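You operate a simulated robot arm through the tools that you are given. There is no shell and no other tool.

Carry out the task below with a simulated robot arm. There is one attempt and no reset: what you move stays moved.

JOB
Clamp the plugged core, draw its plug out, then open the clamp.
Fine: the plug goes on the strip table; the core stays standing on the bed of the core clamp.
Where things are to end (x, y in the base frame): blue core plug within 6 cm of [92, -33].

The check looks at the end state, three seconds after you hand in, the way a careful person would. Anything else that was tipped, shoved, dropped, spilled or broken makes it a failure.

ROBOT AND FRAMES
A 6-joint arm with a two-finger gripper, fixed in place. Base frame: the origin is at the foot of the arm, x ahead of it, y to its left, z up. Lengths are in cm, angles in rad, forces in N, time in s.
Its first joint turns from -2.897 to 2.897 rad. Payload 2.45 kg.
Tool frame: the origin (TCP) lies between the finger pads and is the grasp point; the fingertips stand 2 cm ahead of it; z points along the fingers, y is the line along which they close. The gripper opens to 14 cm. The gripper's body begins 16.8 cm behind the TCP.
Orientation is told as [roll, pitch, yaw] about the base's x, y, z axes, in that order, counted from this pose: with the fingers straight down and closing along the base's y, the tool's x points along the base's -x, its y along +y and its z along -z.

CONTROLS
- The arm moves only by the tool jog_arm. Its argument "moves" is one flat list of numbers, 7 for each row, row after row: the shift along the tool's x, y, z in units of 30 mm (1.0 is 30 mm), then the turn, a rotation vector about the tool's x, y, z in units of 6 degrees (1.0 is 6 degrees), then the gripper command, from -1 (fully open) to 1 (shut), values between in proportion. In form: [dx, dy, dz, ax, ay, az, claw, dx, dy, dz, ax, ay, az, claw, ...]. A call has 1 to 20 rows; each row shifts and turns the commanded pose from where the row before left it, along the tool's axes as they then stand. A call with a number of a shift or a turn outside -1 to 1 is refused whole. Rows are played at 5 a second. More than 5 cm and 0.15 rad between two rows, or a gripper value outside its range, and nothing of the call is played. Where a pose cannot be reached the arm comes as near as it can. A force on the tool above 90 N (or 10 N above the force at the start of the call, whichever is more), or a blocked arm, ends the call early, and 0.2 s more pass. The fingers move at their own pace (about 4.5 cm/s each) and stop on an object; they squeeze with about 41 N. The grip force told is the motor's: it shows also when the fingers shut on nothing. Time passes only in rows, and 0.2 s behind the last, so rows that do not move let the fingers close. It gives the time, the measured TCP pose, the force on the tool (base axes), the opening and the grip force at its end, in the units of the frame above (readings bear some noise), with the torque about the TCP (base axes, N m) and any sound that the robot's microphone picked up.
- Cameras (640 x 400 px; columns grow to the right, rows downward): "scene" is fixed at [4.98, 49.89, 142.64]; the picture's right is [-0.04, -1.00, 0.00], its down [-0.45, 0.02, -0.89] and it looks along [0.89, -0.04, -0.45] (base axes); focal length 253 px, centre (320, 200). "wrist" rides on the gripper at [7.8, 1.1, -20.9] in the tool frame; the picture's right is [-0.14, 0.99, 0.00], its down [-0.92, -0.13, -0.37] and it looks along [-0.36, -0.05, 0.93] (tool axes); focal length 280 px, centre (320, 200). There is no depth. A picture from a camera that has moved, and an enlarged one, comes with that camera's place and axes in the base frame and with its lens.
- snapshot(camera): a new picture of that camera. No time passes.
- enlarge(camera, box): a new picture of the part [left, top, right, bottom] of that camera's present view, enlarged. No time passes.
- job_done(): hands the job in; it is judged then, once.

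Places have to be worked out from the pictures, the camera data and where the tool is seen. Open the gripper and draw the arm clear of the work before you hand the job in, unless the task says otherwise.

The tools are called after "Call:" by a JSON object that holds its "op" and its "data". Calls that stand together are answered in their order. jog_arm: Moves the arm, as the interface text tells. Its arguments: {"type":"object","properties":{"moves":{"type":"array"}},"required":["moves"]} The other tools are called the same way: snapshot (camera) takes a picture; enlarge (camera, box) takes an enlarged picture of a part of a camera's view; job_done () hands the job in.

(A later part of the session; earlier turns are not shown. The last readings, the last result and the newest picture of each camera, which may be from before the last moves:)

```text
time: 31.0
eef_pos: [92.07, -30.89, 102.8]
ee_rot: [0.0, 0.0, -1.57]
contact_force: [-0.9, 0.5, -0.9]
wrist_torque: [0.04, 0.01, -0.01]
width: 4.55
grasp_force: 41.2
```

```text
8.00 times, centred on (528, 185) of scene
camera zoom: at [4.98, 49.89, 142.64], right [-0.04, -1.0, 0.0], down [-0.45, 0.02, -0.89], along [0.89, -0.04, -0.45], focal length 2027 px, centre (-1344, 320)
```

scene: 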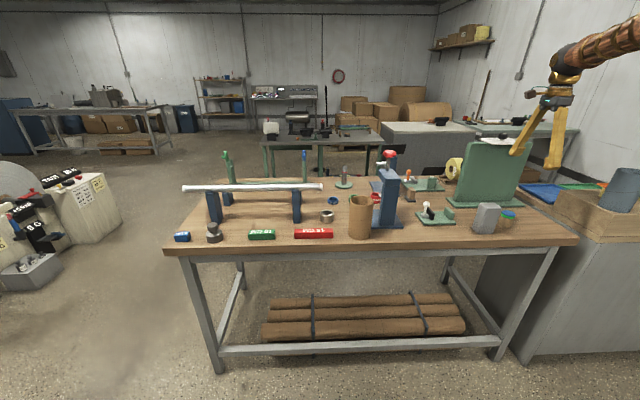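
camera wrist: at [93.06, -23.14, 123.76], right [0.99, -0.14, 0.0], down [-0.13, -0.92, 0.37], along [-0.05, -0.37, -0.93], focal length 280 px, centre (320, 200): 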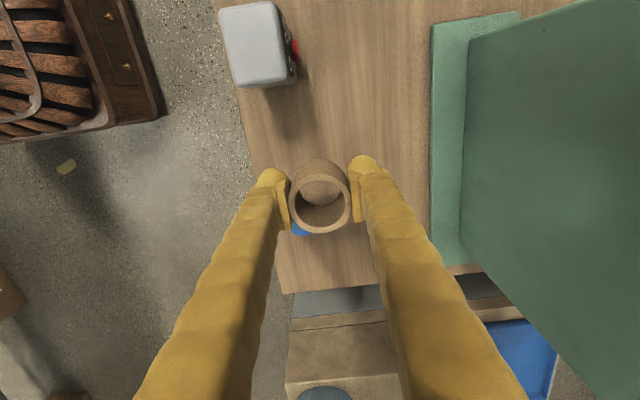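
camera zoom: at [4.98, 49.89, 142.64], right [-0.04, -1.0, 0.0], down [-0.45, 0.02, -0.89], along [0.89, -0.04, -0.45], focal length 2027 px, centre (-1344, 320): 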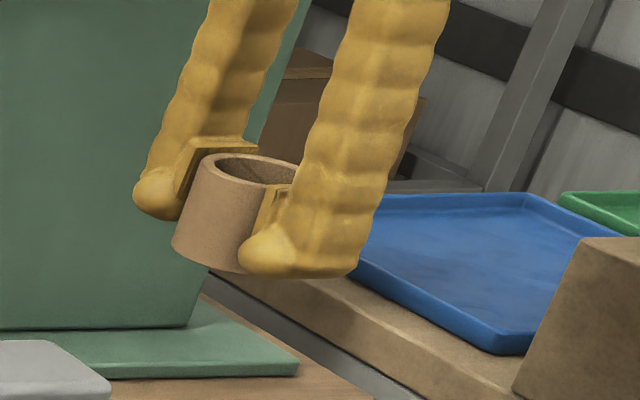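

The empty core lifts fine and is light, held 2.6 cm below TCP. I carry it over the clamp bed to about (97, −6.3) at safe height.

Call:
{"op": "jog_arm", "data": {"moves": [0.68, 0.139, 0, 0, 0, 0, 1, 0.68, 0.139, 0, 0, 0, 0, 1, 0.68, 0.139, 0, 0, 0, 0, 1, 0.68, 0.139, 0, 0, 0, 0, 1, 0.68, 0.139, 0, 0, 0, 0, 1, 0.68, 0.139, 0, 0, 0, 0, 1, 0.68, 0.139, 0, 0, 0, 0, 1, 0.68, 0.139, 0, 0, 0, 0, 1, 0.68, 0.139, 0, 0, 0, 0, 1, 0.68, 0.139, 0, 0, 0, 0, 1, 0.68, 0.139, 0, 0, 0, 0, 1, 0.68, 0.139, 0, 0, 0, 0, 1, 0, 0, 0, 0, 0, 0, 1, 0, 0, 0, 0, 0, 0, 1]}}

Call:
{"op": "snapshot", "data": {"camera": "wrist"}}

Call:
{"op": "enlarge", "data": {"camera": "scene", "box": [400, 150, 496, 240]}}

```text
time: 34.0
eef_pos: [96.93, -6.54, 102.85]
ee_rot: [0.0, -0.001, -1.571]
contact_force: [-0.4, -0.3, 0.6]
wrist_torque: [0.01, 0.0, 0.02]
width: 4.6
grasp_force: 40.7
```

```text
taken
camera wrist: at [97.96, 1.28, 123.74], right [0.99, -0.14, 0.0], down [-0.13, -0.92, 0.37], along [-0.05, -0.37, -0.93], focal length 280 px, centre (320, 200)
```

wrist: 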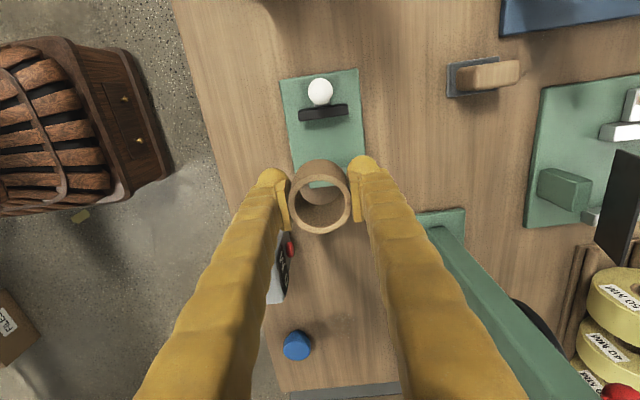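

```text
4.44 times, centred on (448, 195) of scene
camera zoom: at [4.98, 49.89, 142.64], right [-0.04, -1.0, 0.0], down [-0.45, 0.02, -0.89], along [0.89, -0.04, -0.45], focal length 1126 px, centre (-249, 222)
```

zoom: 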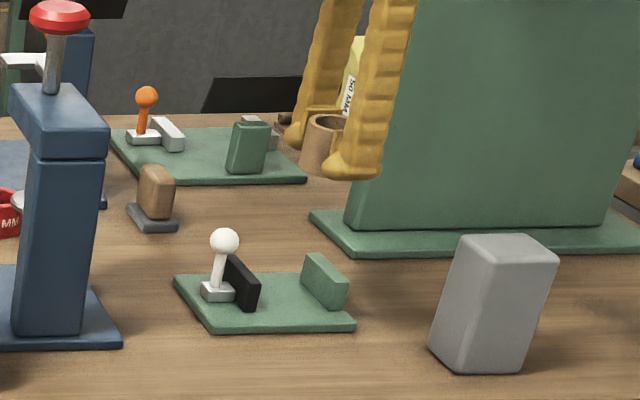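

Position confirmed above the bed, knob at (97.9, 1.0). I descend to just above the jaws and check the gap alignment.

Call:
{"op": "jog_arm", "data": {"moves": [0, 0, 0.6, 0, 0, 0, 1, 0, 0, 0.6, 0, 0, 0, 1, 0, 0, 0.6, 0, 0, 0, 1, 0, 0, 0.5, 0, 0, 0, 1, 0, 0, 0.3, 0, 0, 0, 1, 0, 0, 0, 0, 0, 0, 1]}}

Call:
{"op": "snapshot", "data": {"camera": "wrist"}}

Call:
{"op": "enlarge", "data": {"camera": "scene", "box": [408, 175, 480, 235]}}

```text
time: 35.4
eef_pos: [96.91, -6.41, 94.89]
ee_rot: [0.001, 0.0, -1.572]
contact_force: [-0.1, 0.4, 0.1]
wrist_torque: [-0.02, 0.02, 0.02]
width: 4.58
grasp_force: 40.9
```

```text
taken
camera wrist: at [97.92, 1.27, 115.92], right [0.99, -0.14, 0.0], down [-0.13, -0.92, 0.37], along [-0.05, -0.37, -0.93], focal length 280 px, centre (320, 200)
```

wrist: 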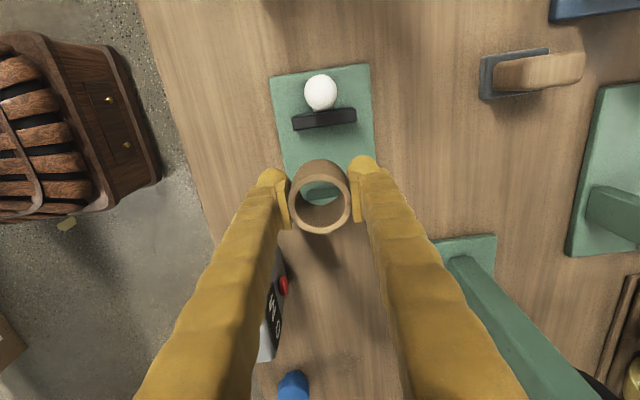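

```text
6.67 times, centred on (444, 205) of scene
camera zoom: at [4.98, 49.89, 142.64], right [-0.04, -1.0, 0.0], down [-0.45, 0.02, -0.89], along [0.89, -0.04, -0.45], focal length 1689 px, centre (-507, 167)
```

zoom: 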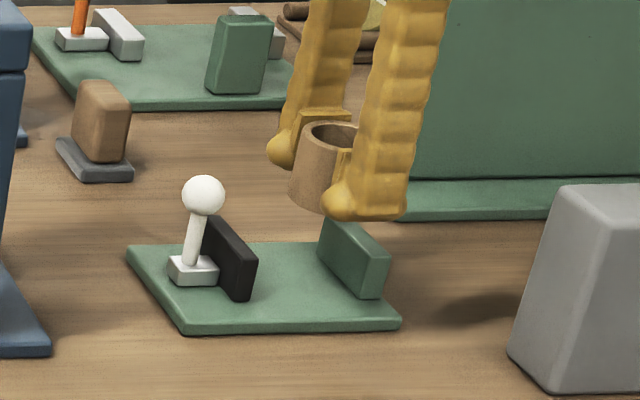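

Looks aligned; I zoom the wrist view to check the fixed jaw's inner edge relative to the core.

Call:
{"op": "enlarge", "data": {"camera": "wrist", "box": [256, 150, 384, 240]}}

```text
4.44 times, centred on (320, 195) of wrist
camera zoom: at [97.92, 1.27, 115.92], right [0.99, -0.14, 0.0], down [-0.13, -0.92, 0.37], along [-0.05, -0.37, -0.93], focal length 1246 px, centre (320, 222)
```

zoom: 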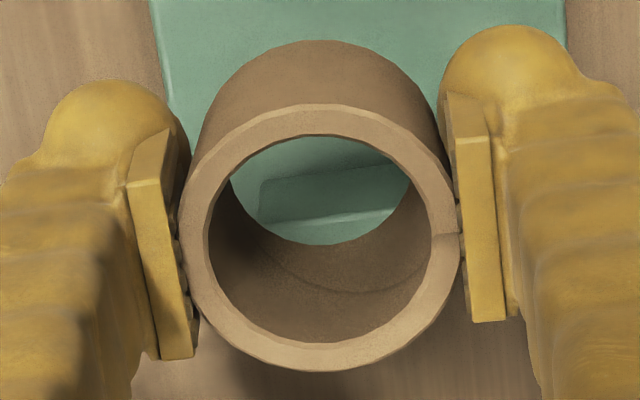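

Fixed jaw inner face is at y≈−9.05, core edge at ≈−8.65, so it clears. Descend into the gap, then feel for the bed.

Call:
{"op": "jog_arm", "data": {"moves": [0, 0, 0.5, 0, 0, 0, 1, 0, 0, 0.5, 0, 0, 0, 1, 0, 0, 0.4, 0, 0, 0, 1, 0, 0, 0.3, 0, 0, 0, 1, 0, 0, 0.1, 0, 0, 0, 1, 0, 0, 0, 0, 0, 0, 1]}}

Call:
{"op": "jog_arm", "data": {"moves": [0, 0, 0.06, 0, 0, 0, 1, 0, 0, 0, 0, 0, 0, 1]}}

Call:
{"op": "enlarge", "data": {"camera": "scene", "box": [408, 180, 480, 235]}}

```text
time: 36.8
eef_pos: [96.74, -6.43, 89.67]
ee_rot: [-0.001, -0.002, -1.572]
contact_force: [-0.6, 0.5, 0.8]
wrist_torque: [0.0, 0.02, 0.01]
width: 4.57
grasp_force: 41.3
```

```text
time: 37.4
eef_pos: [96.94, -6.69, 89.51]
ee_rot: [0.0, -0.002, -1.57]
contact_force: [-0.5, -0.4, -0.1]
wrist_torque: [0.0, 0.0, 0.02]
width: 4.57
grasp_force: 41.1
```

```text
7.27 times, centred on (444, 208) of scene
camera zoom: at [4.98, 49.89, 142.64], right [-0.04, -1.0, 0.0], down [-0.45, 0.02, -0.89], along [0.89, -0.04, -0.45], focal length 1843 px, centre (-582, 146)
```

zoom: 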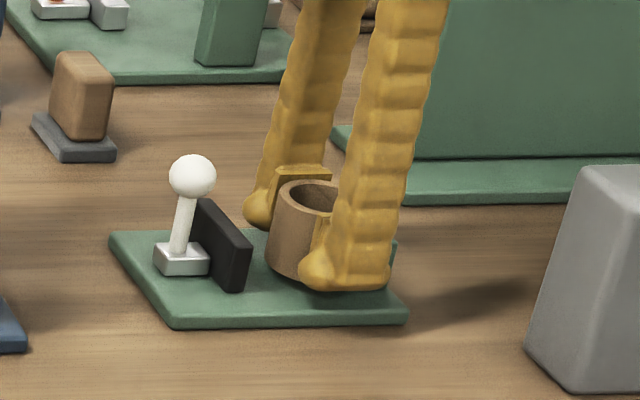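

Not yet on the bed at TCP 89.5. Small further steps with force checks.

Call:
{"op": "jog_arm", "data": {"moves": [0, 0, 0.1, 0, 0, 0, 1, 0, 0, 0, 0, 0, 0, 1]}}

Call:
{"op": "jog_arm", "data": {"moves": [0, 0, 0.06, 0, 0, 0, 1, 0, 0, 0, 0, 0, 0, 1]}}

Call:
{"op": "jog_arm", "data": {"moves": [0, 0, 0.05, 0, 0, 0, 1, 0, 0, 0, 0, 0, 0, 1]}}

```text
time: 38.0
eef_pos: [97.0, -6.59, 89.05]
ee_rot: [0.0, -0.002, -1.571]
contact_force: [0.2, -0.2, -0.4]
wrist_torque: [-0.01, -0.03, 0.02]
width: 4.56
grasp_force: 40.8
```

```text
time: 38.6
eef_pos: [97.03, -6.42, 89.07]
ee_rot: [-0.001, -0.001, -1.571]
contact_force: [-0.4, 0.4, 0.1]
wrist_torque: [-0.05, 0.01, -0.04]
width: 4.59
grasp_force: 40.4
```

```text
time: 39.2
eef_pos: [96.9, -6.57, 88.76]
ee_rot: [0.0, -0.001, -1.57]
contact_force: [0.2, -0.2, 0.5]
wrist_torque: [-0.02, 0.01, 0.01]
width: 4.57
grasp_force: 40.9
```

Still free at ~88.8; continue in 1–1.5 mm steps.

Call:
{"op": "jog_arm", "data": {"moves": [0, 0, 0.04, 0, 0, 0, 1, 0, 0, 0, 0, 0, 0, 1]}}

Call:
{"op": "jog_arm", "data": {"moves": [0, 0, 0.04, 0, 0, 0, 1, 0, 0, 0, 0, 0, 0, 1]}}

Call:
{"op": "enlarge", "data": {"camera": "scene", "box": [420, 190, 468, 225]}}

```text
time: 39.8
eef_pos: [97.01, -6.42, 88.58]
ee_rot: [-0.001, 0.0, -1.57]
contact_force: [-0.4, -0.3, 0.2]
wrist_torque: [0.02, 0.02, -0.02]
width: 4.58
grasp_force: 40.8
```

```text
time: 40.4
eef_pos: [96.98, -6.44, 88.66]
ee_rot: [0.001, 0.001, -1.571]
contact_force: [-2.4, 1.3, 12.1]
wrist_torque: [0.11, 0.1, 0.0]
width: 4.61
grasp_force: 41.1
```

```text
11.43 times, centred on (444, 208) of scene
camera zoom: at [4.98, 49.89, 142.64], right [-0.04, -1.0, 0.0], down [-0.45, 0.02, -0.89], along [0.89, -0.04, -0.45], focal length 2896 px, centre (-1097, 114)
```

zoom: 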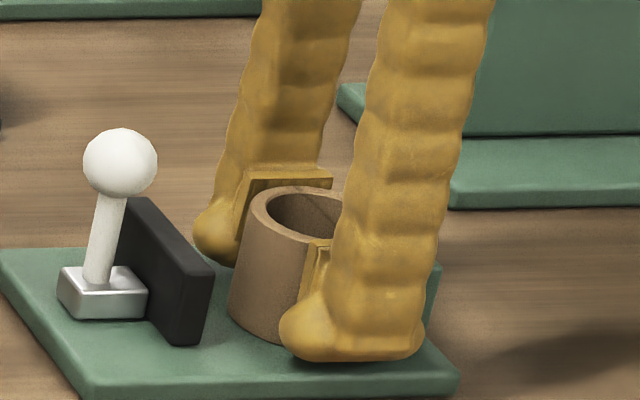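

The core touches the bed at TCP ≈88.6 (bed z≈86.0). I release gently and lift away.

Call:
{"op": "jog_arm", "data": {"moves": [0, 0, -0.03, 0, 0, 0, 1, 0, 0, 0, 0, 0, 0, 0.2, 0, 0, 0, 0, 0, 0, 0, 0, 0, 0, 0, 0, 0, -0.1, 0, 0, -0.3, 0, 0, 0, -0.1, 0, 0, -0.6, 0, 0, 0, -0.1, 0, 0, -0.9, 0, 0, 0, -0.1, 0, 0, -0.9, 0, 0, 0, -0.1, 0, 0, -0.9, 0, 0, 0, -0.1, 0, 0, 0, 0, 0, 0, -0.1]}}

Call:
{"op": "snapshot", "data": {"camera": "wrist"}}

Call:
{"op": "enlarge", "data": {"camera": "scene", "box": [412, 185, 476, 230]}}

```text
time: 42.6
eef_pos: [96.81, -6.54, 99.48]
ee_rot: [0.001, -0.001, -1.571]
contact_force: [0.0, -0.5, 0.4]
wrist_torque: [-0.02, 0.0, 0.01]
width: 7.69
grasp_force: 0.1
```

```text
taken
camera wrist: at [97.9, 1.28, 120.32], right [0.99, -0.14, 0.0], down [-0.13, -0.92, 0.37], along [-0.05, -0.37, -0.93], focal length 280 px, centre (320, 200)
```

wrist: 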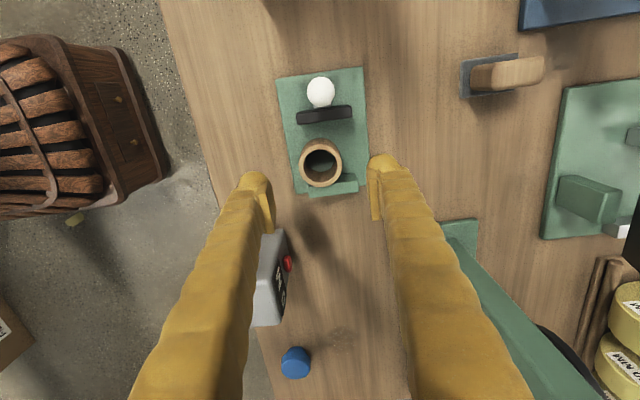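

```text
8.89 times, centred on (444, 208) of scene
camera zoom: at [4.98, 49.89, 142.64], right [-0.04, -1.0, 0.0], down [-0.45, 0.02, -0.89], along [0.89, -0.04, -0.45], focal length 2252 px, centre (-782, 133)
```

zoom: 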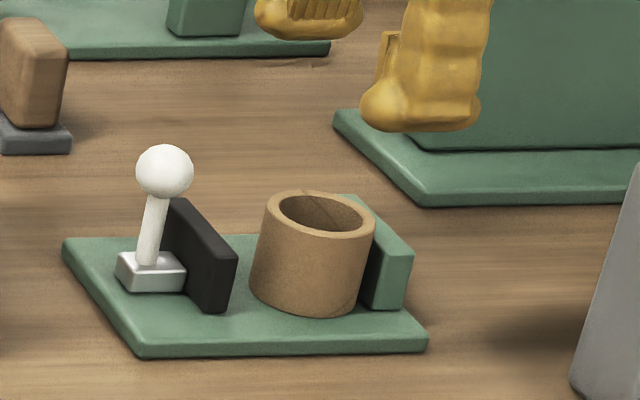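

The core stands upright on the bed next to the fixed jaw with the clamp open. To do the job in the asked order I'll put the plug back in the core, clamp it, then draw it; I go back over the plug at (88.2, −39.5).

Call:
{"op": "jog_arm", "data": {"moves": [0, 0, -1, 0, 0, 0, -0.1, -0.92, -0.24, 0, 0, 0, 0, -0.1, -0.92, -0.24, 0, 0, 0, 0, -0.1, -0.92, -0.24, 0, 0, 0, 0, -0.1, -0.92, -0.24, 0, 0, 0, 0, -0.1, -0.92, -0.24, 0, 0, 0, 0, -0.1, -0.92, -0.24, 0, 0, 0, 0, -0.1, -0.92, -0.24, 0, 0, 0, 0, -0.1, -0.92, -0.24, 0, 0, 0, 0, -0.1, -0.92, -0.24, 0, 0, 0, 0, -0.1, -0.92, -0.24, 0, 0, 0, 0, -0.1, -0.92, -0.24, 0, 0, 0, 0, -0.1, -0.92, -0.24, 0, 0, 0, 0, -0.1, 0, 0, 0.8, 0, 0, 0, -0.1, 0, 0, 0.7, 0, 0, 0, -0.1, 0, 0, 0, 0, 0, 0, -0.1]}}

Call:
{"op": "snapshot", "data": {"camera": "wrist"}}

Call:
{"op": "enlarge", "data": {"camera": "wrist", "box": [256, 130, 384, 210]}}

```text
time: 46.0
eef_pos: [88.35, -39.59, 98.16]
ee_rot: [0.0, -0.001, -1.572]
contact_force: [-1.3, 0.6, -0.8]
wrist_torque: [0.02, -0.03, 0.02]
width: 7.67
grasp_force: 0.0
```

```text
taken
camera wrist: at [89.37, -31.81, 119.01], right [0.99, -0.14, 0.0], down [-0.13, -0.92, 0.37], along [-0.05, -0.37, -0.93], focal length 280 px, centre (320, 200)
```

wrist: 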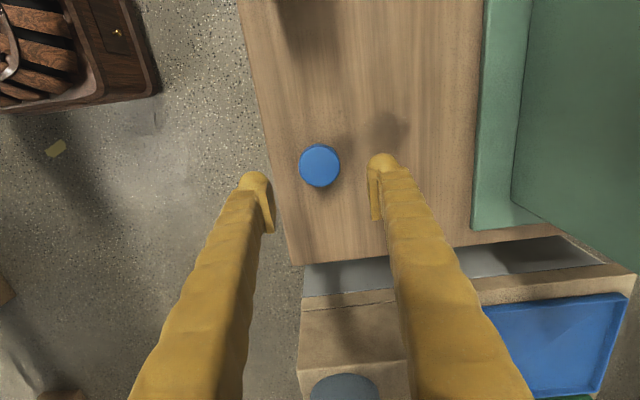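

```text
5.00 times, centred on (320, 170) of wrist
camera zoom: at [89.37, -31.81, 119.01], right [0.99, -0.14, 0.0], down [-0.13, -0.92, 0.37], along [-0.05, -0.37, -0.93], focal length 1402 px, centre (320, 350)
```

zoom: 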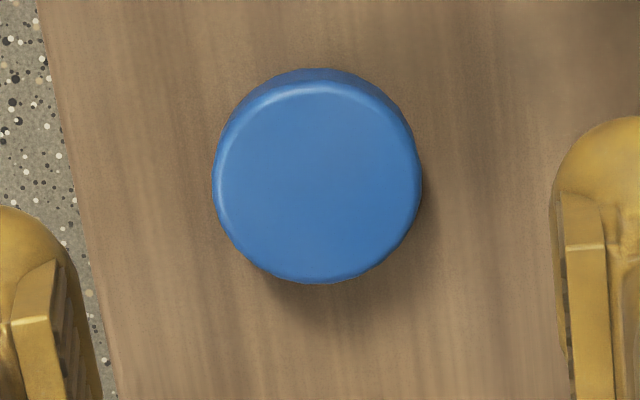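

Cap centre at (88.2, −39.8), Ø≈4.75. I descend to TCP z≈88.2 so the pads hold just the cap, then close.

Call:
{"op": "jog_arm", "data": {"moves": [-0.06, -0.04, 0.8, 0, 0, 0, -0.1, 0, 0, 0.8, 0, 0, 0, -0.1, 0, 0, 0.8, 0, 0, 0, -0.1, 0, 0, 0.6, 0, 0, 0, -0.1, 0, 0, 0.32, 0, 0, 0, -0.1, 0, 0, 0, 0, 0, 0, -0.1]}}

Call:
{"op": "snapshot", "data": {"camera": "wrist"}}

Call:
{"op": "enlarge", "data": {"camera": "scene", "box": [508, 200, 572, 240]}}

```text
time: 47.4
eef_pos: [88.14, -39.81, 88.04]
ee_rot: [-0.001, -0.001, -1.568]
contact_force: [0.4, -0.3, 0.5]
wrist_torque: [-0.01, 0.01, 0.04]
width: 7.66
grasp_force: 0.0
```

```text
taken
camera wrist: at [89.24, -31.94, 108.89], right [0.99, -0.14, 0.0], down [-0.13, -0.92, 0.37], along [-0.05, -0.36, -0.93], focal length 280 px, centre (320, 200)
```

wrist: 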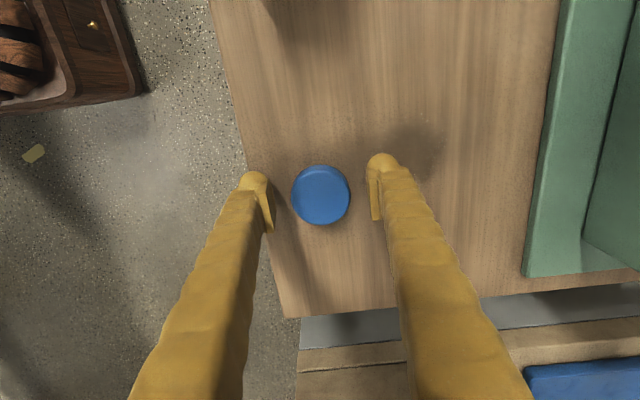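

```text
10.00 times, centred on (540, 220) of scene
camera zoom: at [4.98, 49.89, 142.64], right [-0.04, -1.0, 0.0], down [-0.45, 0.02, -0.89], along [0.89, -0.04, -0.45], focal length 2534 px, centre (-1880, 0)
```

zoom: 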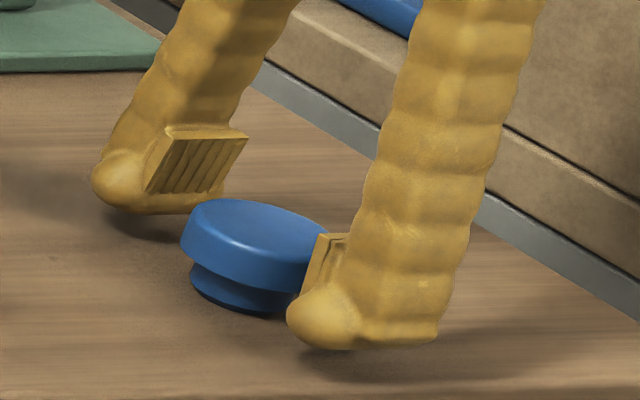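

Cap top is ~0.25 cm above TCP; I raise 3 mm for finger clearance later and close on the cap.

Call:
{"op": "jog_arm", "data": {"moves": [0, 0, -0.1, 0, 0, 0, -0.1, 0, 0, 0, 0, 0, 0, 0.2, 0, 0, 0, 0, 0, 0, 0.4, 0, 0, 0, 0, 0, 0, 0.7, 0, 0, 0, 0, 0, 0, 1, 0, 0, 0, 0, 0, 0, 1, 0, 0, 0, 0, 0, 0, 1]}}

Call:
{"op": "jog_arm", "data": {"moves": [0, 0, -0.2, 0, 0, 0, 1, 0, 0, -0.4, 0, 0, 0, 1, 0, 0, -0.7, 0, 0, 0, 1, 0, 0, -0.8, 0, 0, 0, 1, 0, 0, -0.8, 0, 0, 0, 1, 0, 0, -0.8, 0, 0, 0, 1, 0, 0, -0.8, 0, 0, 0, 1, 0, 0, -0.5, 0, 0, 0, 1, 0, 0, 0, 0, 0, 0, 1]}}

Call:
{"op": "snapshot", "data": {"camera": "wrist"}}

Call:
{"op": "enlarge", "data": {"camera": "scene", "box": [510, 160, 590, 210]}}

```text
time: 49.0
eef_pos: [88.16, -39.75, 88.19]
ee_rot: [0.001, 0.002, -1.57]
contact_force: [-0.2, -0.4, -0.6]
wrist_torque: [0.01, 0.01, 0.01]
width: 4.41
grasp_force: 41.0
```

```text
time: 51.0
eef_pos: [88.21, -39.68, 103.42]
ee_rot: [0.0, -0.001, -1.571]
contact_force: [-0.1, 0.2, -0.3]
wrist_torque: [0.02, -0.01, -0.01]
width: 4.43
grasp_force: 41.1
```

```text
taken
camera wrist: at [89.16, -31.92, 124.35], right [0.99, -0.14, 0.0], down [-0.13, -0.92, 0.37], along [-0.05, -0.37, -0.93], focal length 280 px, centre (320, 200)
```

wrist: 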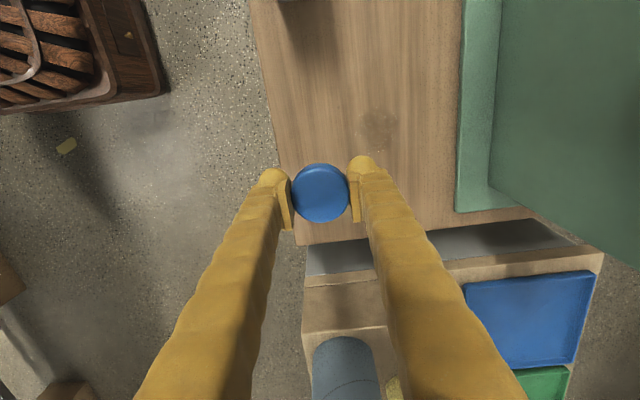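

```text
8.00 times, centred on (550, 185) of scene
camera zoom: at [4.98, 49.89, 142.64], right [-0.04, -1.0, 0.0], down [-0.45, 0.02, -0.89], along [0.89, -0.04, -0.45], focal length 2027 px, centre (-1520, 320)
```

zoom: 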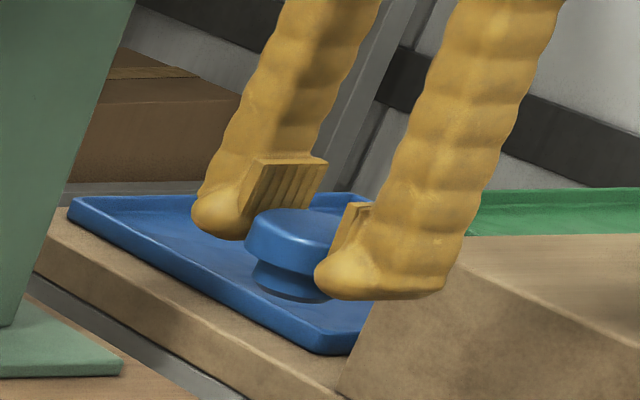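

The plug is held by its cap (Ø4.42), tips about level with cap bottom. I carry it toward the clamp, stopping short at y≈−14 so the camera can measure the core precisely.

Call:
{"op": "jog_arm", "data": {"moves": [0.857, 0.293, 0, 0, 0, 0, 1, 0.857, 0.293, 0, 0, 0, 0, 1, 0.857, 0.293, 0, 0, 0, 0, 1, 0.857, 0.293, 0, 0, 0, 0, 1, 0.857, 0.293, 0, 0, 0, 0, 1, 0.857, 0.293, 0, 0, 0, 0, 1, 0.857, 0.293, 0, 0, 0, 0, 1, 0.857, 0.293, 0, 0, 0, 0, 1, 0.857, 0.293, 0, 0, 0, 0, 1, 0.857, 0.293, 0, 0, 0, 0, 1, 0, 0, 0, 0, 0, 0, 1, 0, 0, 0, 0, 0, 0, 1]}}

Call:
{"op": "snapshot", "data": {"camera": "wrist"}}

Call:
{"op": "enlarge", "data": {"camera": "wrist", "box": [256, 40, 384, 120]}}

Call:
{"op": "enlarge", "data": {"camera": "wrist", "box": [256, 150, 384, 230]}}

```text
time: 53.6
eef_pos: [97.02, -14.31, 103.41]
ee_rot: [0.0, -0.001, -1.571]
contact_force: [-0.3, -0.6, 0.1]
wrist_torque: [0.0, -0.03, -0.02]
width: 4.44
grasp_force: 40.7
```

```text
taken
camera wrist: at [98.05, -6.48, 124.32], right [0.99, -0.14, 0.0], down [-0.13, -0.92, 0.37], along [-0.05, -0.37, -0.93], focal length 280 px, centre (320, 200)
```

wrist: 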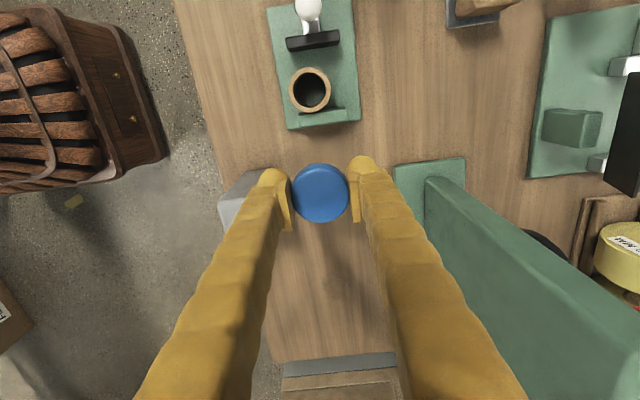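

```text
5.00 times, centred on (320, 80) of wrist
camera zoom: at [98.05, -6.48, 124.32], right [0.99, -0.14, 0.0], down [-0.13, -0.92, 0.37], along [-0.05, -0.37, -0.93], focal length 1402 px, centre (320, 800)
```

zoom: 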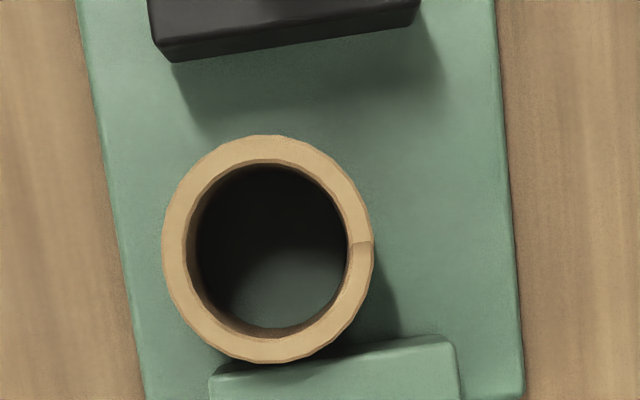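

```text
5.00 times, centred on (320, 190) of wrist
camera zoom: at [98.05, -6.48, 124.32], right [0.99, -0.14, 0.0], down [-0.13, -0.92, 0.37], along [-0.05, -0.37, -0.93], focal length 1402 px, centre (320, 250)
```

zoom: 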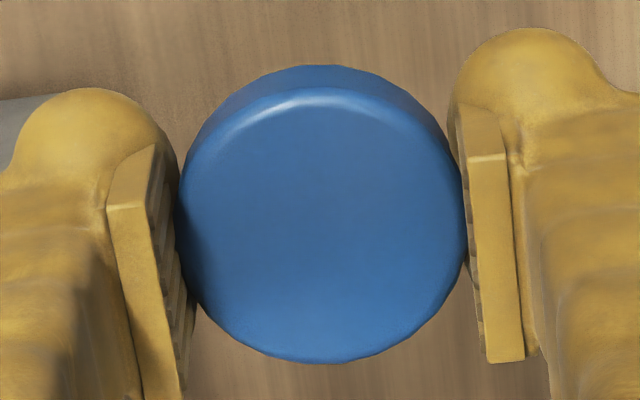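

From this near-vertical view the core is 7.83 cm in +y and −0.1 cm in x from the plug. I move exactly that and descend so the stem is just above the rim.

Call:
{"op": "jog_arm", "data": {"moves": [0.87, -0.033, 0, 0, 0, 0, 1, 0.87, 0, 0, 0, 0, 0, 1, 0.87, 0, 0, 0, 0, 0, 1, 0, 0, 0.7, 0, 0, 0, 1, 0, 0, 0.7, 0, 0, 0, 1, 0, 0, 0.7, 0, 0, 0, 1, 0, 0, 0.6, 0, 0, 0, 1, 0, 0, 0, 0, 0, 0, 1, 0, 0, 0, 0, 0, 0, 1]}}

Call:
{"op": "snapshot", "data": {"camera": "wrist"}}

Call:
{"op": "enlarge", "data": {"camera": "scene", "box": [412, 180, 476, 225]}}

Call:
{"op": "enlarge", "data": {"camera": "wrist", "box": [256, 130, 384, 230]}}

```text
time: 55.6
eef_pos: [96.99, -6.31, 95.38]
ee_rot: [0.0, 0.0, -1.57]
contact_force: [0.0, -0.6, -0.9]
wrist_torque: [-0.04, 0.0, 0.0]
width: 4.44
grasp_force: 40.9
```

```text
taken
camera wrist: at [97.95, 1.52, 116.3], right [0.99, -0.14, 0.0], down [-0.13, -0.92, 0.37], along [-0.05, -0.37, -0.93], focal length 280 px, centre (320, 200)
```

wrist: 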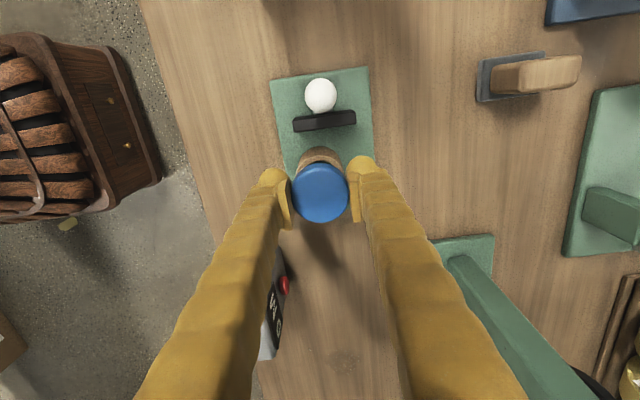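

```text
8.89 times, centred on (444, 202) of scene
camera zoom: at [4.98, 49.89, 142.64], right [-0.04, -1.0, 0.0], down [-0.45, 0.02, -0.89], along [0.89, -0.04, -0.45], focal length 2252 px, centre (-782, 178)
```

zoom: 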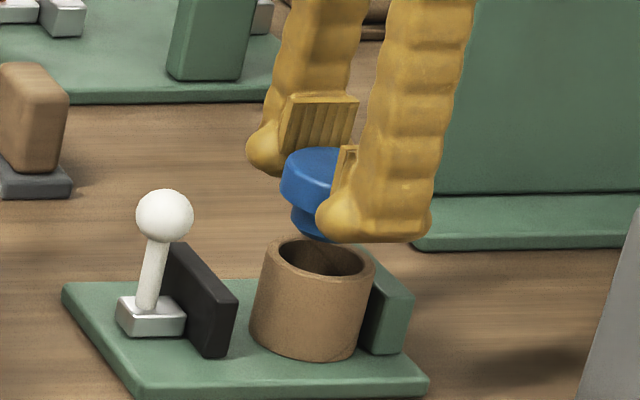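

```text
4.00 times, centred on (320, 180) of wrist
camera zoom: at [97.95, 1.52, 116.3], right [0.99, -0.14, 0.0], down [-0.13, -0.92, 0.37], along [-0.05, -0.37, -0.93], focal length 1122 px, centre (320, 280)
```

zoom: 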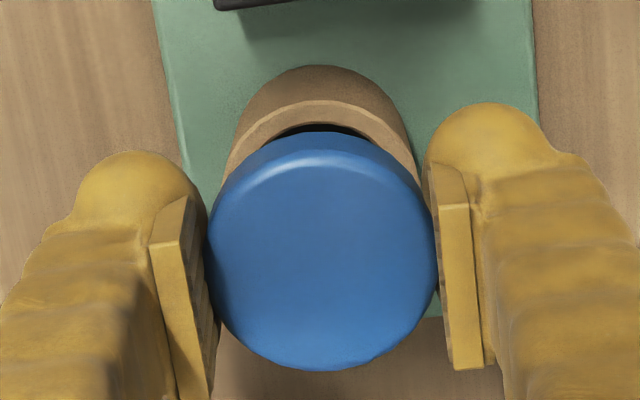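

Plug and core look aligned within about 1–2 mm (plug slightly toward −y). I nudge +1 mm in y and lower in small steps watching the force.

Call:
{"op": "jog_arm", "data": {"moves": [0.035, 0, 0.1, 0, 0, 0, 1, 0, 0, 0.1, 0, 0, 0, 1, 0, 0, 0.1, 0, 0, 0, 1, 0, 0, 0.1, 0, 0, 0, 1, 0, 0, 0, 0, 0, 0, 1]}}

Call:
{"op": "jog_arm", "data": {"moves": [0, 0, 0.07, 0, 0, 0, 1, 0, 0, 0.07, 0, 0, 0, 1, 0, 0, 0, 0, 0, 0, 1]}}

Call:
{"op": "enlarge", "data": {"camera": "scene", "box": [412, 180, 476, 225]}}

```text
time: 56.8
eef_pos: [96.86, -6.15, 94.02]
ee_rot: [-0.001, 0.0, -1.57]
contact_force: [-0.5, -0.8, 0.3]
wrist_torque: [0.0, -0.02, 0.04]
width: 4.45
grasp_force: 40.7
```

```text
time: 57.6
eef_pos: [96.97, -6.25, 93.55]
ee_rot: [-0.001, -0.001, -1.57]
contact_force: [0.3, -0.2, 0.1]
wrist_torque: [0.01, 0.03, 0.01]
width: 4.45
grasp_force: 40.9
```

```text
8.89 times, centred on (444, 202) of scene
camera zoom: at [4.98, 49.89, 142.64], right [-0.04, -1.0, 0.0], down [-0.45, 0.02, -0.89], along [0.89, -0.04, -0.45], focal length 2252 px, centre (-782, 178)
```

zoom: 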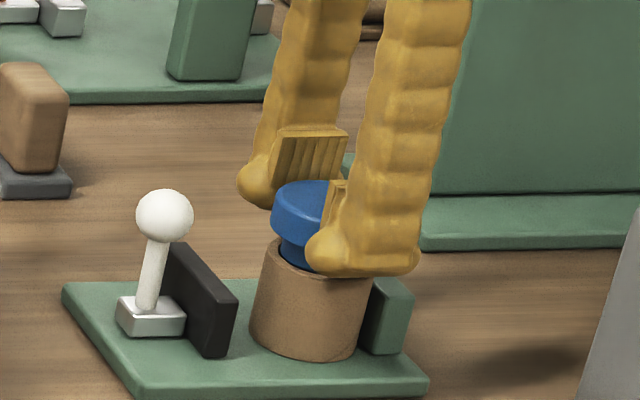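

The stem is entering the bore without force. Continue down.

Call:
{"op": "jog_arm", "data": {"moves": [0, 0, 0.07, 0, 0, 0, 1, 0, 0, 0.07, 0, 0, 0, 1, 0, 0, 0, 0, 0, 0, 1]}}

Call:
{"op": "jog_arm", "data": {"moves": [0, 0, 0.07, 0, 0, 0, 1, 0, 0, 0.07, 0, 0, 0, 1, 0, 0, 0, 0, 0, 0, 1]}}

Call:
{"op": "enlarge", "data": {"camera": "scene", "box": [412, 180, 476, 225]}}

```text
time: 58.4
eef_pos: [96.92, -6.08, 93.34]
ee_rot: [0.0, 0.0, -1.57]
contact_force: [-1.0, 0.4, 0.1]
wrist_torque: [0.01, 0.0, 0.0]
width: 4.43
grasp_force: 41.2
```

```text
time: 59.2
eef_pos: [96.81, -6.15, 92.75]
ee_rot: [-0.001, 0.0, -1.57]
contact_force: [-0.3, 0.1, -0.2]
wrist_torque: [0.0, 0.0, 0.0]
width: 4.44
grasp_force: 40.5
```

```text
8.89 times, centred on (444, 202) of scene
camera zoom: at [4.98, 49.89, 142.64], right [-0.04, -1.0, 0.0], down [-0.45, 0.02, -0.89], along [0.89, -0.04, -0.45], focal length 2252 px, centre (-782, 178)
```

zoom: 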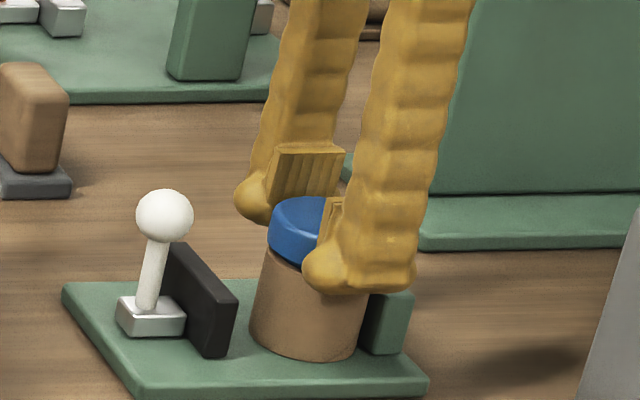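

Cap is almost on the rim with no resistance yet. A bit further until contact.

Call:
{"op": "jog_arm", "data": {"moves": [0, 0, 0.05, 0, 0, 0, 1, 0, 0, 0, 0, 0, 0, 1]}}

Call:
{"op": "jog_arm", "data": {"moves": [0, 0, 0.05, 0, 0, 0, 1, 0, 0, 0, 0, 0, 0, 1]}}

Call:
{"op": "enlarge", "data": {"camera": "scene", "box": [412, 180, 476, 225]}}

```text
time: 59.8
eef_pos: [96.92, -6.19, 92.62]
ee_rot: [0.001, 0.002, -1.57]
contact_force: [0.8, -1.8, -0.5]
wrist_torque: [-0.01, 0.03, 0.0]
width: 4.45
grasp_force: 41.1
```

```text
time: 60.4
eef_pos: [96.87, -6.15, 92.54]
ee_rot: [0.001, 0.0, -1.57]
contact_force: [0.1, -0.3, -0.6]
wrist_torque: [-0.02, -0.03, -0.01]
width: 4.42
grasp_force: 40.8
```

```text
8.89 times, centred on (444, 202) of scene
camera zoom: at [4.98, 49.89, 142.64], right [-0.04, -1.0, 0.0], down [-0.45, 0.02, -0.89], along [0.89, -0.04, -0.45], focal length 2252 px, centre (-782, 178)
```

zoom: 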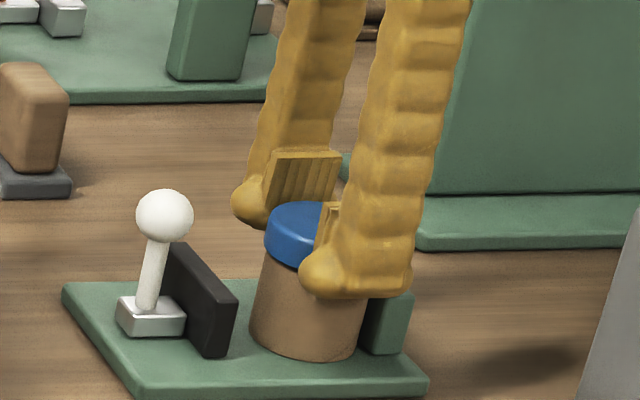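

Cap looks practically at the rim. One more small step, then release.

Call:
{"op": "jog_arm", "data": {"moves": [0, 0, 0.04, 0, 0, 0, 1, 0, 0, 0, 0, 0, 0, 1]}}

Call:
{"op": "jog_arm", "data": {"moves": [0, 0, 0.04, 0, 0, 0, 1, 0, 0, 0, 0, 0, 0, 1]}}

Call:
{"op": "enlarge", "data": {"camera": "scene", "box": [412, 180, 476, 225]}}

```text
time: 61.0
eef_pos: [96.94, -6.12, 92.48]
ee_rot: [0.001, 0.0, -1.57]
contact_force: [-0.3, -0.9, 0.2]
wrist_torque: [0.02, -0.02, -0.01]
width: 4.43
grasp_force: 40.4
```

```text
time: 61.6
eef_pos: [96.92, -6.18, 92.25]
ee_rot: [0.001, -0.001, -1.571]
contact_force: [0.3, -0.5, 0.4]
wrist_torque: [-0.03, -0.02, 0.0]
width: 4.41
grasp_force: 40.9
```

```text
8.89 times, centred on (444, 202) of scene
camera zoom: at [4.98, 49.89, 142.64], right [-0.04, -1.0, 0.0], down [-0.45, 0.02, -0.89], along [0.89, -0.04, -0.45], focal length 2252 px, centre (-782, 178)
```

zoom: 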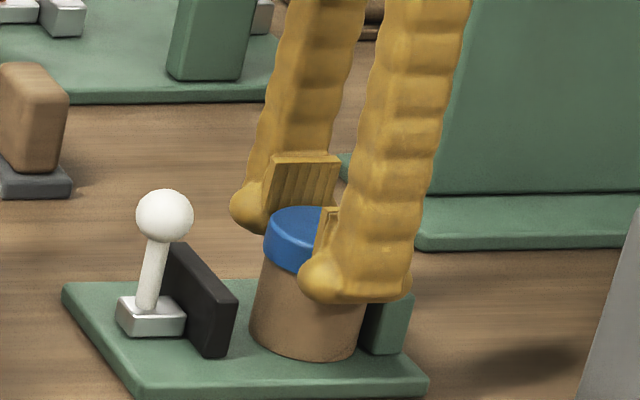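

Still no contact force; keep stepping down carefully until the cap seats.

Call:
{"op": "jog_arm", "data": {"moves": [0, 0, 0.04, 0, 0, 0, 1, 0, 0, 0, 0, 0, 0, 1]}}

Call:
{"op": "jog_arm", "data": {"moves": [0, 0, 0.04, 0, 0, 0, 1, 0, 0, 0, 0, 0, 0, 1]}}

Call:
{"op": "enlarge", "data": {"camera": "scene", "box": [424, 190, 464, 220]}}

```text
time: 62.2
eef_pos: [96.89, -6.15, 92.2]
ee_rot: [-0.001, -0.001, -1.569]
contact_force: [-3.4, 3.8, 13.6]
wrist_torque: [0.03, 0.13, -0.03]
width: 4.42
grasp_force: 41.0
```

```text
time: 62.8
eef_pos: [96.96, -6.2, 92.24]
ee_rot: [0.001, 0.0, -1.571]
contact_force: [-5.3, 4.2, 36.0]
wrist_torque: [-0.07, 0.2, -0.02]
width: 4.42
grasp_force: 41.3
```

```text
13.33 times, centred on (444, 205) of scene
camera zoom: at [4.98, 49.89, 142.64], right [-0.04, -1.0, 0.0], down [-0.45, 0.02, -0.89], along [0.89, -0.04, -0.45], focal length 3378 px, centre (-1333, 133)
```

zoom: 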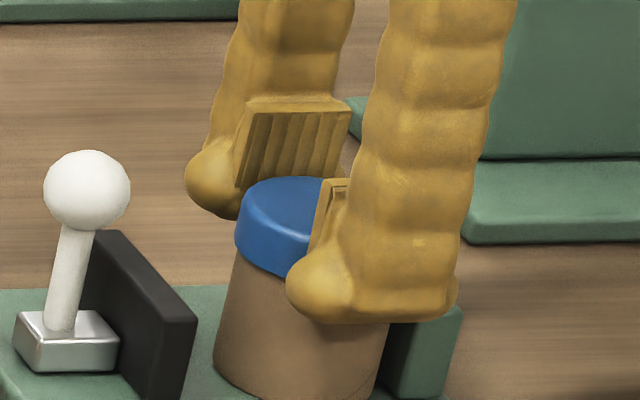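

The cap is seated on the rim (36 N downward resistance). I relieve the push, release and lift clear.

Call:
{"op": "jog_arm", "data": {"moves": [0, 0, -0.06, 0, 0, 0, 1, 0, 0, 0, 0, 0, 0, 0.25, 0, 0, 0, 0, 0, 0, 0, 0, 0, 0, 0, 0, 0, -0.1, 0, 0, -0.3, 0, 0, 0, -0.1, 0, 0, -0.6, 0, 0, 0, -0.1, 0, 0, -0.8, 0, 0, 0, -0.1, 0, 0, -0.8, 0, 0, 0, -0.1, 0, 0, 0, 0, 0, 0, -0.1]}}

Call:
{"op": "snapshot", "data": {"camera": "wrist"}}

Call:
{"op": "enlarge", "data": {"camera": "scene", "box": [412, 185, 476, 230]}}

```text
time: 64.8
eef_pos: [96.98, -6.28, 99.84]
ee_rot: [0.0, 0.002, -1.571]
contact_force: [0.2, -0.7, -0.1]
wrist_torque: [0.02, 0.0, -0.01]
width: 7.68
grasp_force: 0.1
```

```text
taken
camera wrist: at [97.99, 1.58, 120.68], right [0.99, -0.14, 0.0], down [-0.13, -0.92, 0.37], along [-0.05, -0.37, -0.93], focal length 280 px, centre (320, 200)
```

wrist: 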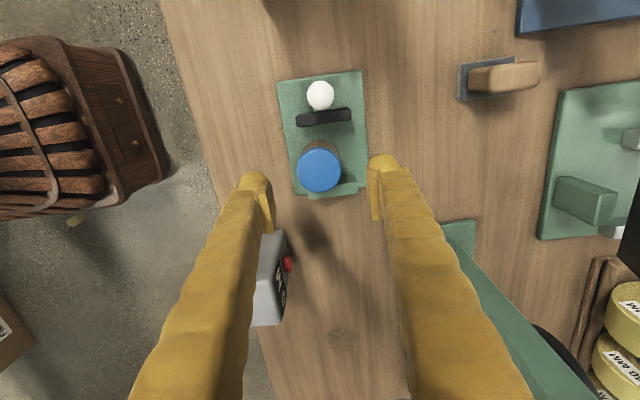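

```text
8.89 times, centred on (444, 208) of scene
camera zoom: at [4.98, 49.89, 142.64], right [-0.04, -1.0, 0.0], down [-0.45, 0.02, -0.89], along [0.89, -0.04, -0.45], focal length 2252 px, centre (-782, 133)
```

zoom: 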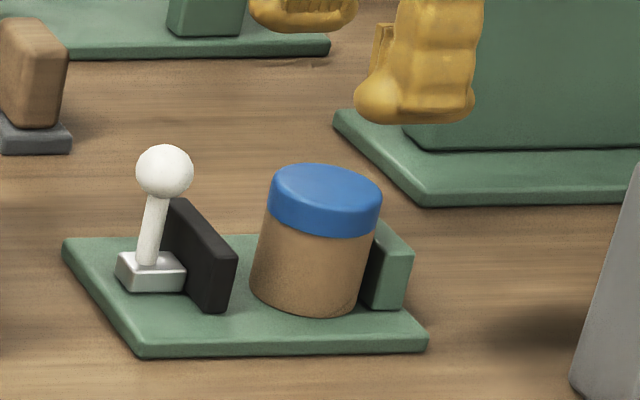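

The plugged core stands on the bed. Now I go above the clamp knob (97.9, 0.95) and partly descend, to verify position and reach.

Call:
{"op": "jog_arm", "data": {"moves": [0.8, 0.1, 0, 0, 0, 0, -0.1, 0.8, 0.1, 0, 0, 0, 0, -0.1, 0.81, 0.1, 0, 0, 0, 0, -0.1, 0, 0, 0.3, 0, 0, 0, 0, 0, 0, 0.3, 0, 0, 0, 0, 0, 0, 0, 0, 0, 0, 0, 0, 0, 0, 0, 0, 0, 0]}}

Call:
{"op": "snapshot", "data": {"camera": "wrist"}}

Call:
{"op": "enlarge", "data": {"camera": "scene", "box": [392, 165, 472, 225]}}

```text
time: 66.4
eef_pos: [97.97, 1.03, 98.0]
ee_rot: [-0.002, -0.001, -1.571]
contact_force: [0.2, -0.9, -0.2]
wrist_torque: [-0.01, 0.02, -0.04]
width: 6.98
grasp_force: 0.1
```

```text
taken
camera wrist: at [98.81, 8.86, 118.84], right [0.99, -0.14, 0.0], down [-0.13, -0.92, 0.37], along [-0.05, -0.37, -0.93], focal length 280 px, centre (320, 200)
```

wrist: 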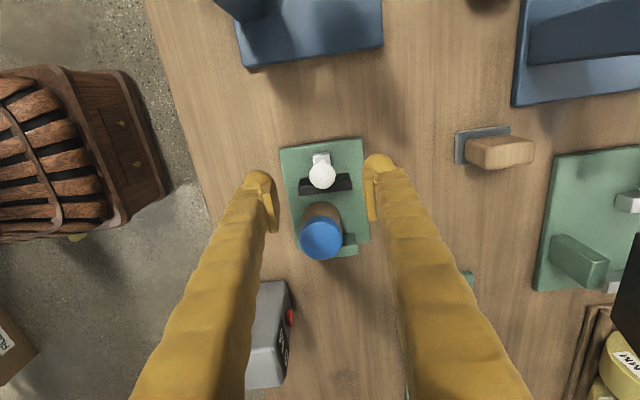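

```text
6.67 times, centred on (432, 195) of scene
camera zoom: at [4.98, 49.89, 142.64], right [-0.04, -1.0, 0.0], down [-0.45, 0.02, -0.89], along [0.89, -0.04, -0.45], focal length 1689 px, centre (-427, 233)
```

zoom: 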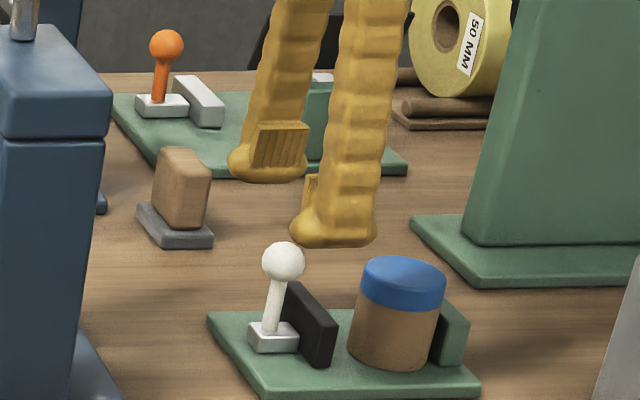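

The knob is within 2 mm of the TCP axis. Descend to TCP z≈92.4 around the ball and close on it.

Call:
{"op": "jog_arm", "data": {"moves": [0, 0.05, 0.5, 0, 0, 0, 0, 0, 0, 0.5, 0, 0, 0, 0, 0, 0, 0.5, 0, 0, 0, 0, 0, 0, 0.35, 0, 0, 0, 0, 0, 0, 0, 0, 0, 0, 0]}}

Call:
{"op": "snapshot", "data": {"camera": "wrist"}}

Call:
{"op": "enlarge", "data": {"camera": "scene", "box": [400, 175, 472, 229]}}

```text
time: 67.6
eef_pos: [97.87, 0.97, 92.38]
ee_rot: [-0.001, -0.001, -1.572]
contact_force: [-0.4, -0.6, 0.1]
wrist_torque: [0.02, -0.01, 0.0]
width: 6.99
grasp_force: 0.0
```

```text
taken
camera wrist: at [98.94, 8.83, 113.32], right [0.99, -0.14, 0.0], down [-0.13, -0.92, 0.37], along [-0.05, -0.37, -0.93], focal length 280 px, centre (320, 200)
```

wrist: 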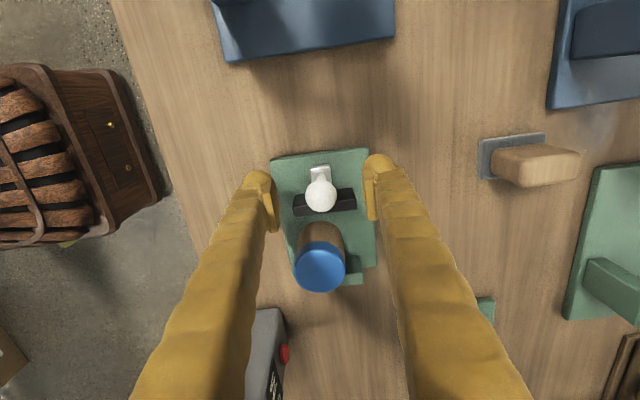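

```text
7.41 times, centred on (436, 202) of scene
camera zoom: at [4.98, 49.89, 142.64], right [-0.04, -1.0, 0.0], down [-0.45, 0.02, -0.89], along [0.89, -0.04, -0.45], focal length 1877 px, centre (-539, 185)
```

zoom: 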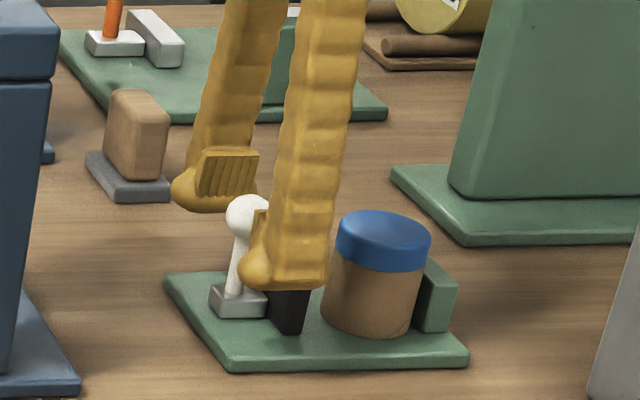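

Ball sits exactly at the TCP. Close gently on it.

Call:
{"op": "jog_arm", "data": {"moves": [0, 0, 0, 0, 0, 0, 0.3, 0, 0, 0, 0, 0, 0, 0.5, 0, 0, 0, 0, 0, 0, 0.65, 0, 0, 0, 0, 0, 0, 0.8, 0, 0, 0, 0, 0, 0, 1, 0, 0, 0, 0, 0, 0, 1, 0, 0, 0, 0, 0, 0, 1]}}

Call:
{"op": "enlarge", "data": {"camera": "scene", "box": [400, 175, 472, 229]}}

```text
time: 69.2
eef_pos: [97.98, 1.02, 92.4]
ee_rot: [0.002, -0.001, -1.571]
contact_force: [30.2, 0.1, -6.5]
wrist_torque: [0.02, 0.04, 0.06]
width: 2.14
grasp_force: 44.9
```

```text
7.41 times, centred on (436, 202) of scene
camera zoom: at [4.98, 49.89, 142.64], right [-0.04, -1.0, 0.0], down [-0.45, 0.02, -0.89], along [0.89, -0.04, -0.45], focal length 1877 px, centre (-539, 185)
```

zoom: 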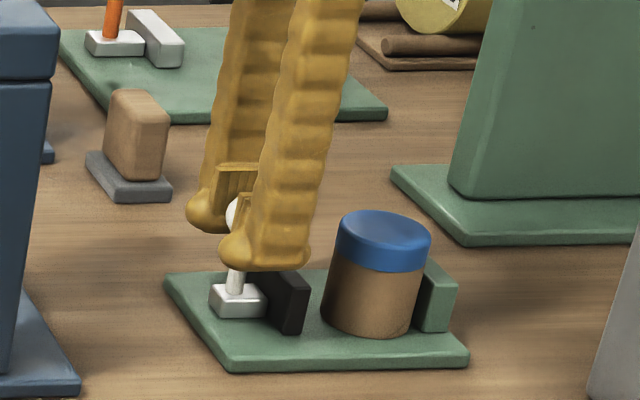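

The grip closes on the ball with a 30 N sideways imbalance (ball slightly at smaller x). I shift −1 mm in x to relieve it.

Call:
{"op": "jog_arm", "data": {"moves": [0, -0.03, 0, 0, 0, 0, 1, 0, 0, 0, 0, 0, 0, 1]}}

Call:
{"op": "jog_arm", "data": {"moves": [0, -0.02, 0, 0, 0, 0, 1, 0, 0, 0, 0, 0, 0, 1]}}

```text
time: 69.8
eef_pos: [97.92, 0.97, 92.46]
ee_rot: [0.001, -0.001, -1.57]
contact_force: [53.6, -8.2, -5.4]
wrist_torque: [0.0, 0.05, -0.04]
width: 2.15
grasp_force: 44.8
```

```text
time: 70.4
eef_pos: [98.03, 0.99, 92.47]
ee_rot: [0.003, 0.0, -1.57]
contact_force: [63.4, -10.4, 3.7]
wrist_torque: [0.04, 0.05, -0.04]
width: 2.17
grasp_force: 45.0
```

The force rose, so equilibrium is the other way; shift +x instead.

Call:
{"op": "jog_arm", "data": {"moves": [0, 0.05, 0, 0, 0, 0, 1, 0, 0, 0, 0, 0, 0, 1]}}

Call:
{"op": "jog_arm", "data": {"moves": [0, 0.04, 0, 0, 0, 0, 1, 0, 0, 0, 0, 0, 0, 1]}}

```text
time: 71.0
eef_pos: [98.03, 0.94, 92.39]
ee_rot: [0.002, 0.001, -1.571]
contact_force: [36.0, -11.0, 15.4]
wrist_torque: [0.03, 0.01, -0.03]
width: 2.13
grasp_force: 44.8
```

```text
time: 71.6
eef_pos: [97.98, 1.07, 92.33]
ee_rot: [-0.001, 0.0, -1.57]
contact_force: [1.2, -11.8, 29.2]
wrist_torque: [0.01, 0.01, -0.02]
width: 2.15
grasp_force: 44.6
```

x balanced; remaining small loads in y/z. I now pull the knob in −y in small steps (and ease up 0.5 mm).

Call:
{"op": "jog_arm", "data": {"moves": [-0.05, 0, -0.02, 0, 0, 0, 1, 0, 0, 0, 0, 0, 0, 1]}}

Call:
{"op": "jog_arm", "data": {"moves": [-0.07, 0, 0, 0, 0, 0, 1, 0, 0, 0, 0, 0, 0, 1]}}

Call:
{"op": "enlarge", "data": {"camera": "scene", "box": [400, 175, 472, 229]}}

```text
time: 72.2
eef_pos: [97.86, 0.97, 92.36]
ee_rot: [-0.003, -0.001, -1.57]
contact_force: [-12.6, 5.7, 29.3]
wrist_torque: [0.1, 0.02, 0.03]
width: 2.13
grasp_force: 44.6
```

```text
time: 72.8
eef_pos: [98.1, 0.71, 92.42]
ee_rot: [-0.001, 0.001, -1.571]
contact_force: [-31.4, 5.3, 35.9]
wrist_torque: [0.0, 0.02, -0.01]
width: 2.14
grasp_force: 44.8
```

```text
7.41 times, centred on (436, 202) of scene
camera zoom: at [4.98, 49.89, 142.64], right [-0.04, -1.0, 0.0], down [-0.45, 0.02, -0.89], along [0.89, -0.04, -0.45], focal length 1877 px, centre (-539, 185)
```

zoom: 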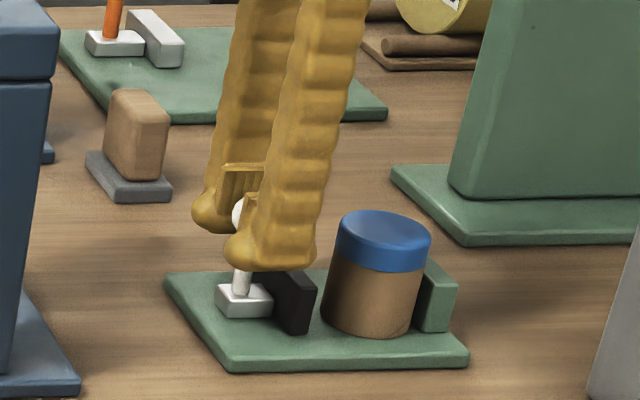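

The whole slider (block, jaw, knob) moves with the knob: it's a sliding clamp. I correct x slightly and continue in −y.

Call:
{"op": "jog_arm", "data": {"moves": [-0.1, -0.03, -0.02, 0, 0, 0, 1, 0, 0, 0, 0, 0, 0, 1]}}

Call:
{"op": "jog_arm", "data": {"moves": [-0.1, -0.01, -0.02, 0, 0, 0, 1, 0, 0, 0, 0, 0, 0, 1]}}

Call:
{"op": "enlarge", "data": {"camera": "scene", "box": [400, 175, 472, 229]}}

```text
time: 73.4
eef_pos: [98.0, 0.25, 92.43]
ee_rot: [0.0, 0.0, -1.571]
contact_force: [-14.8, 3.1, 16.3]
wrist_torque: [-0.01, -0.01, -0.03]
width: 2.14
grasp_force: 45.5
```

```text
time: 74.0
eef_pos: [98.04, 0.12, 92.31]
ee_rot: [0.0, 0.0, -1.573]
contact_force: [1.9, 4.0, -0.6]
wrist_torque: [-0.01, -0.06, 0.0]
width: 2.12
grasp_force: 44.8
```

```text
7.41 times, centred on (436, 202) of scene
camera zoom: at [4.98, 49.89, 142.64], right [-0.04, -1.0, 0.0], down [-0.45, 0.02, -0.89], along [0.89, -0.04, -0.45], focal length 1877 px, centre (-539, 185)
```

zoom: 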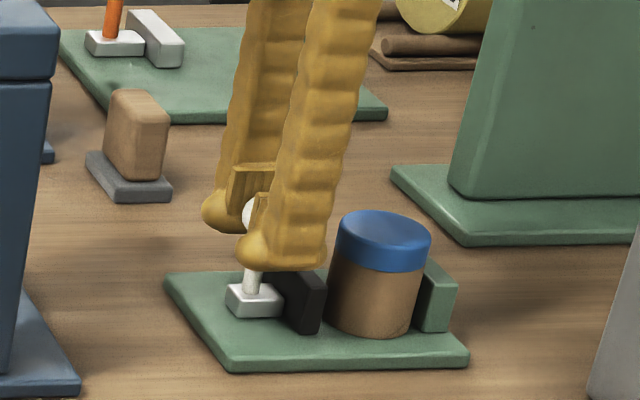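

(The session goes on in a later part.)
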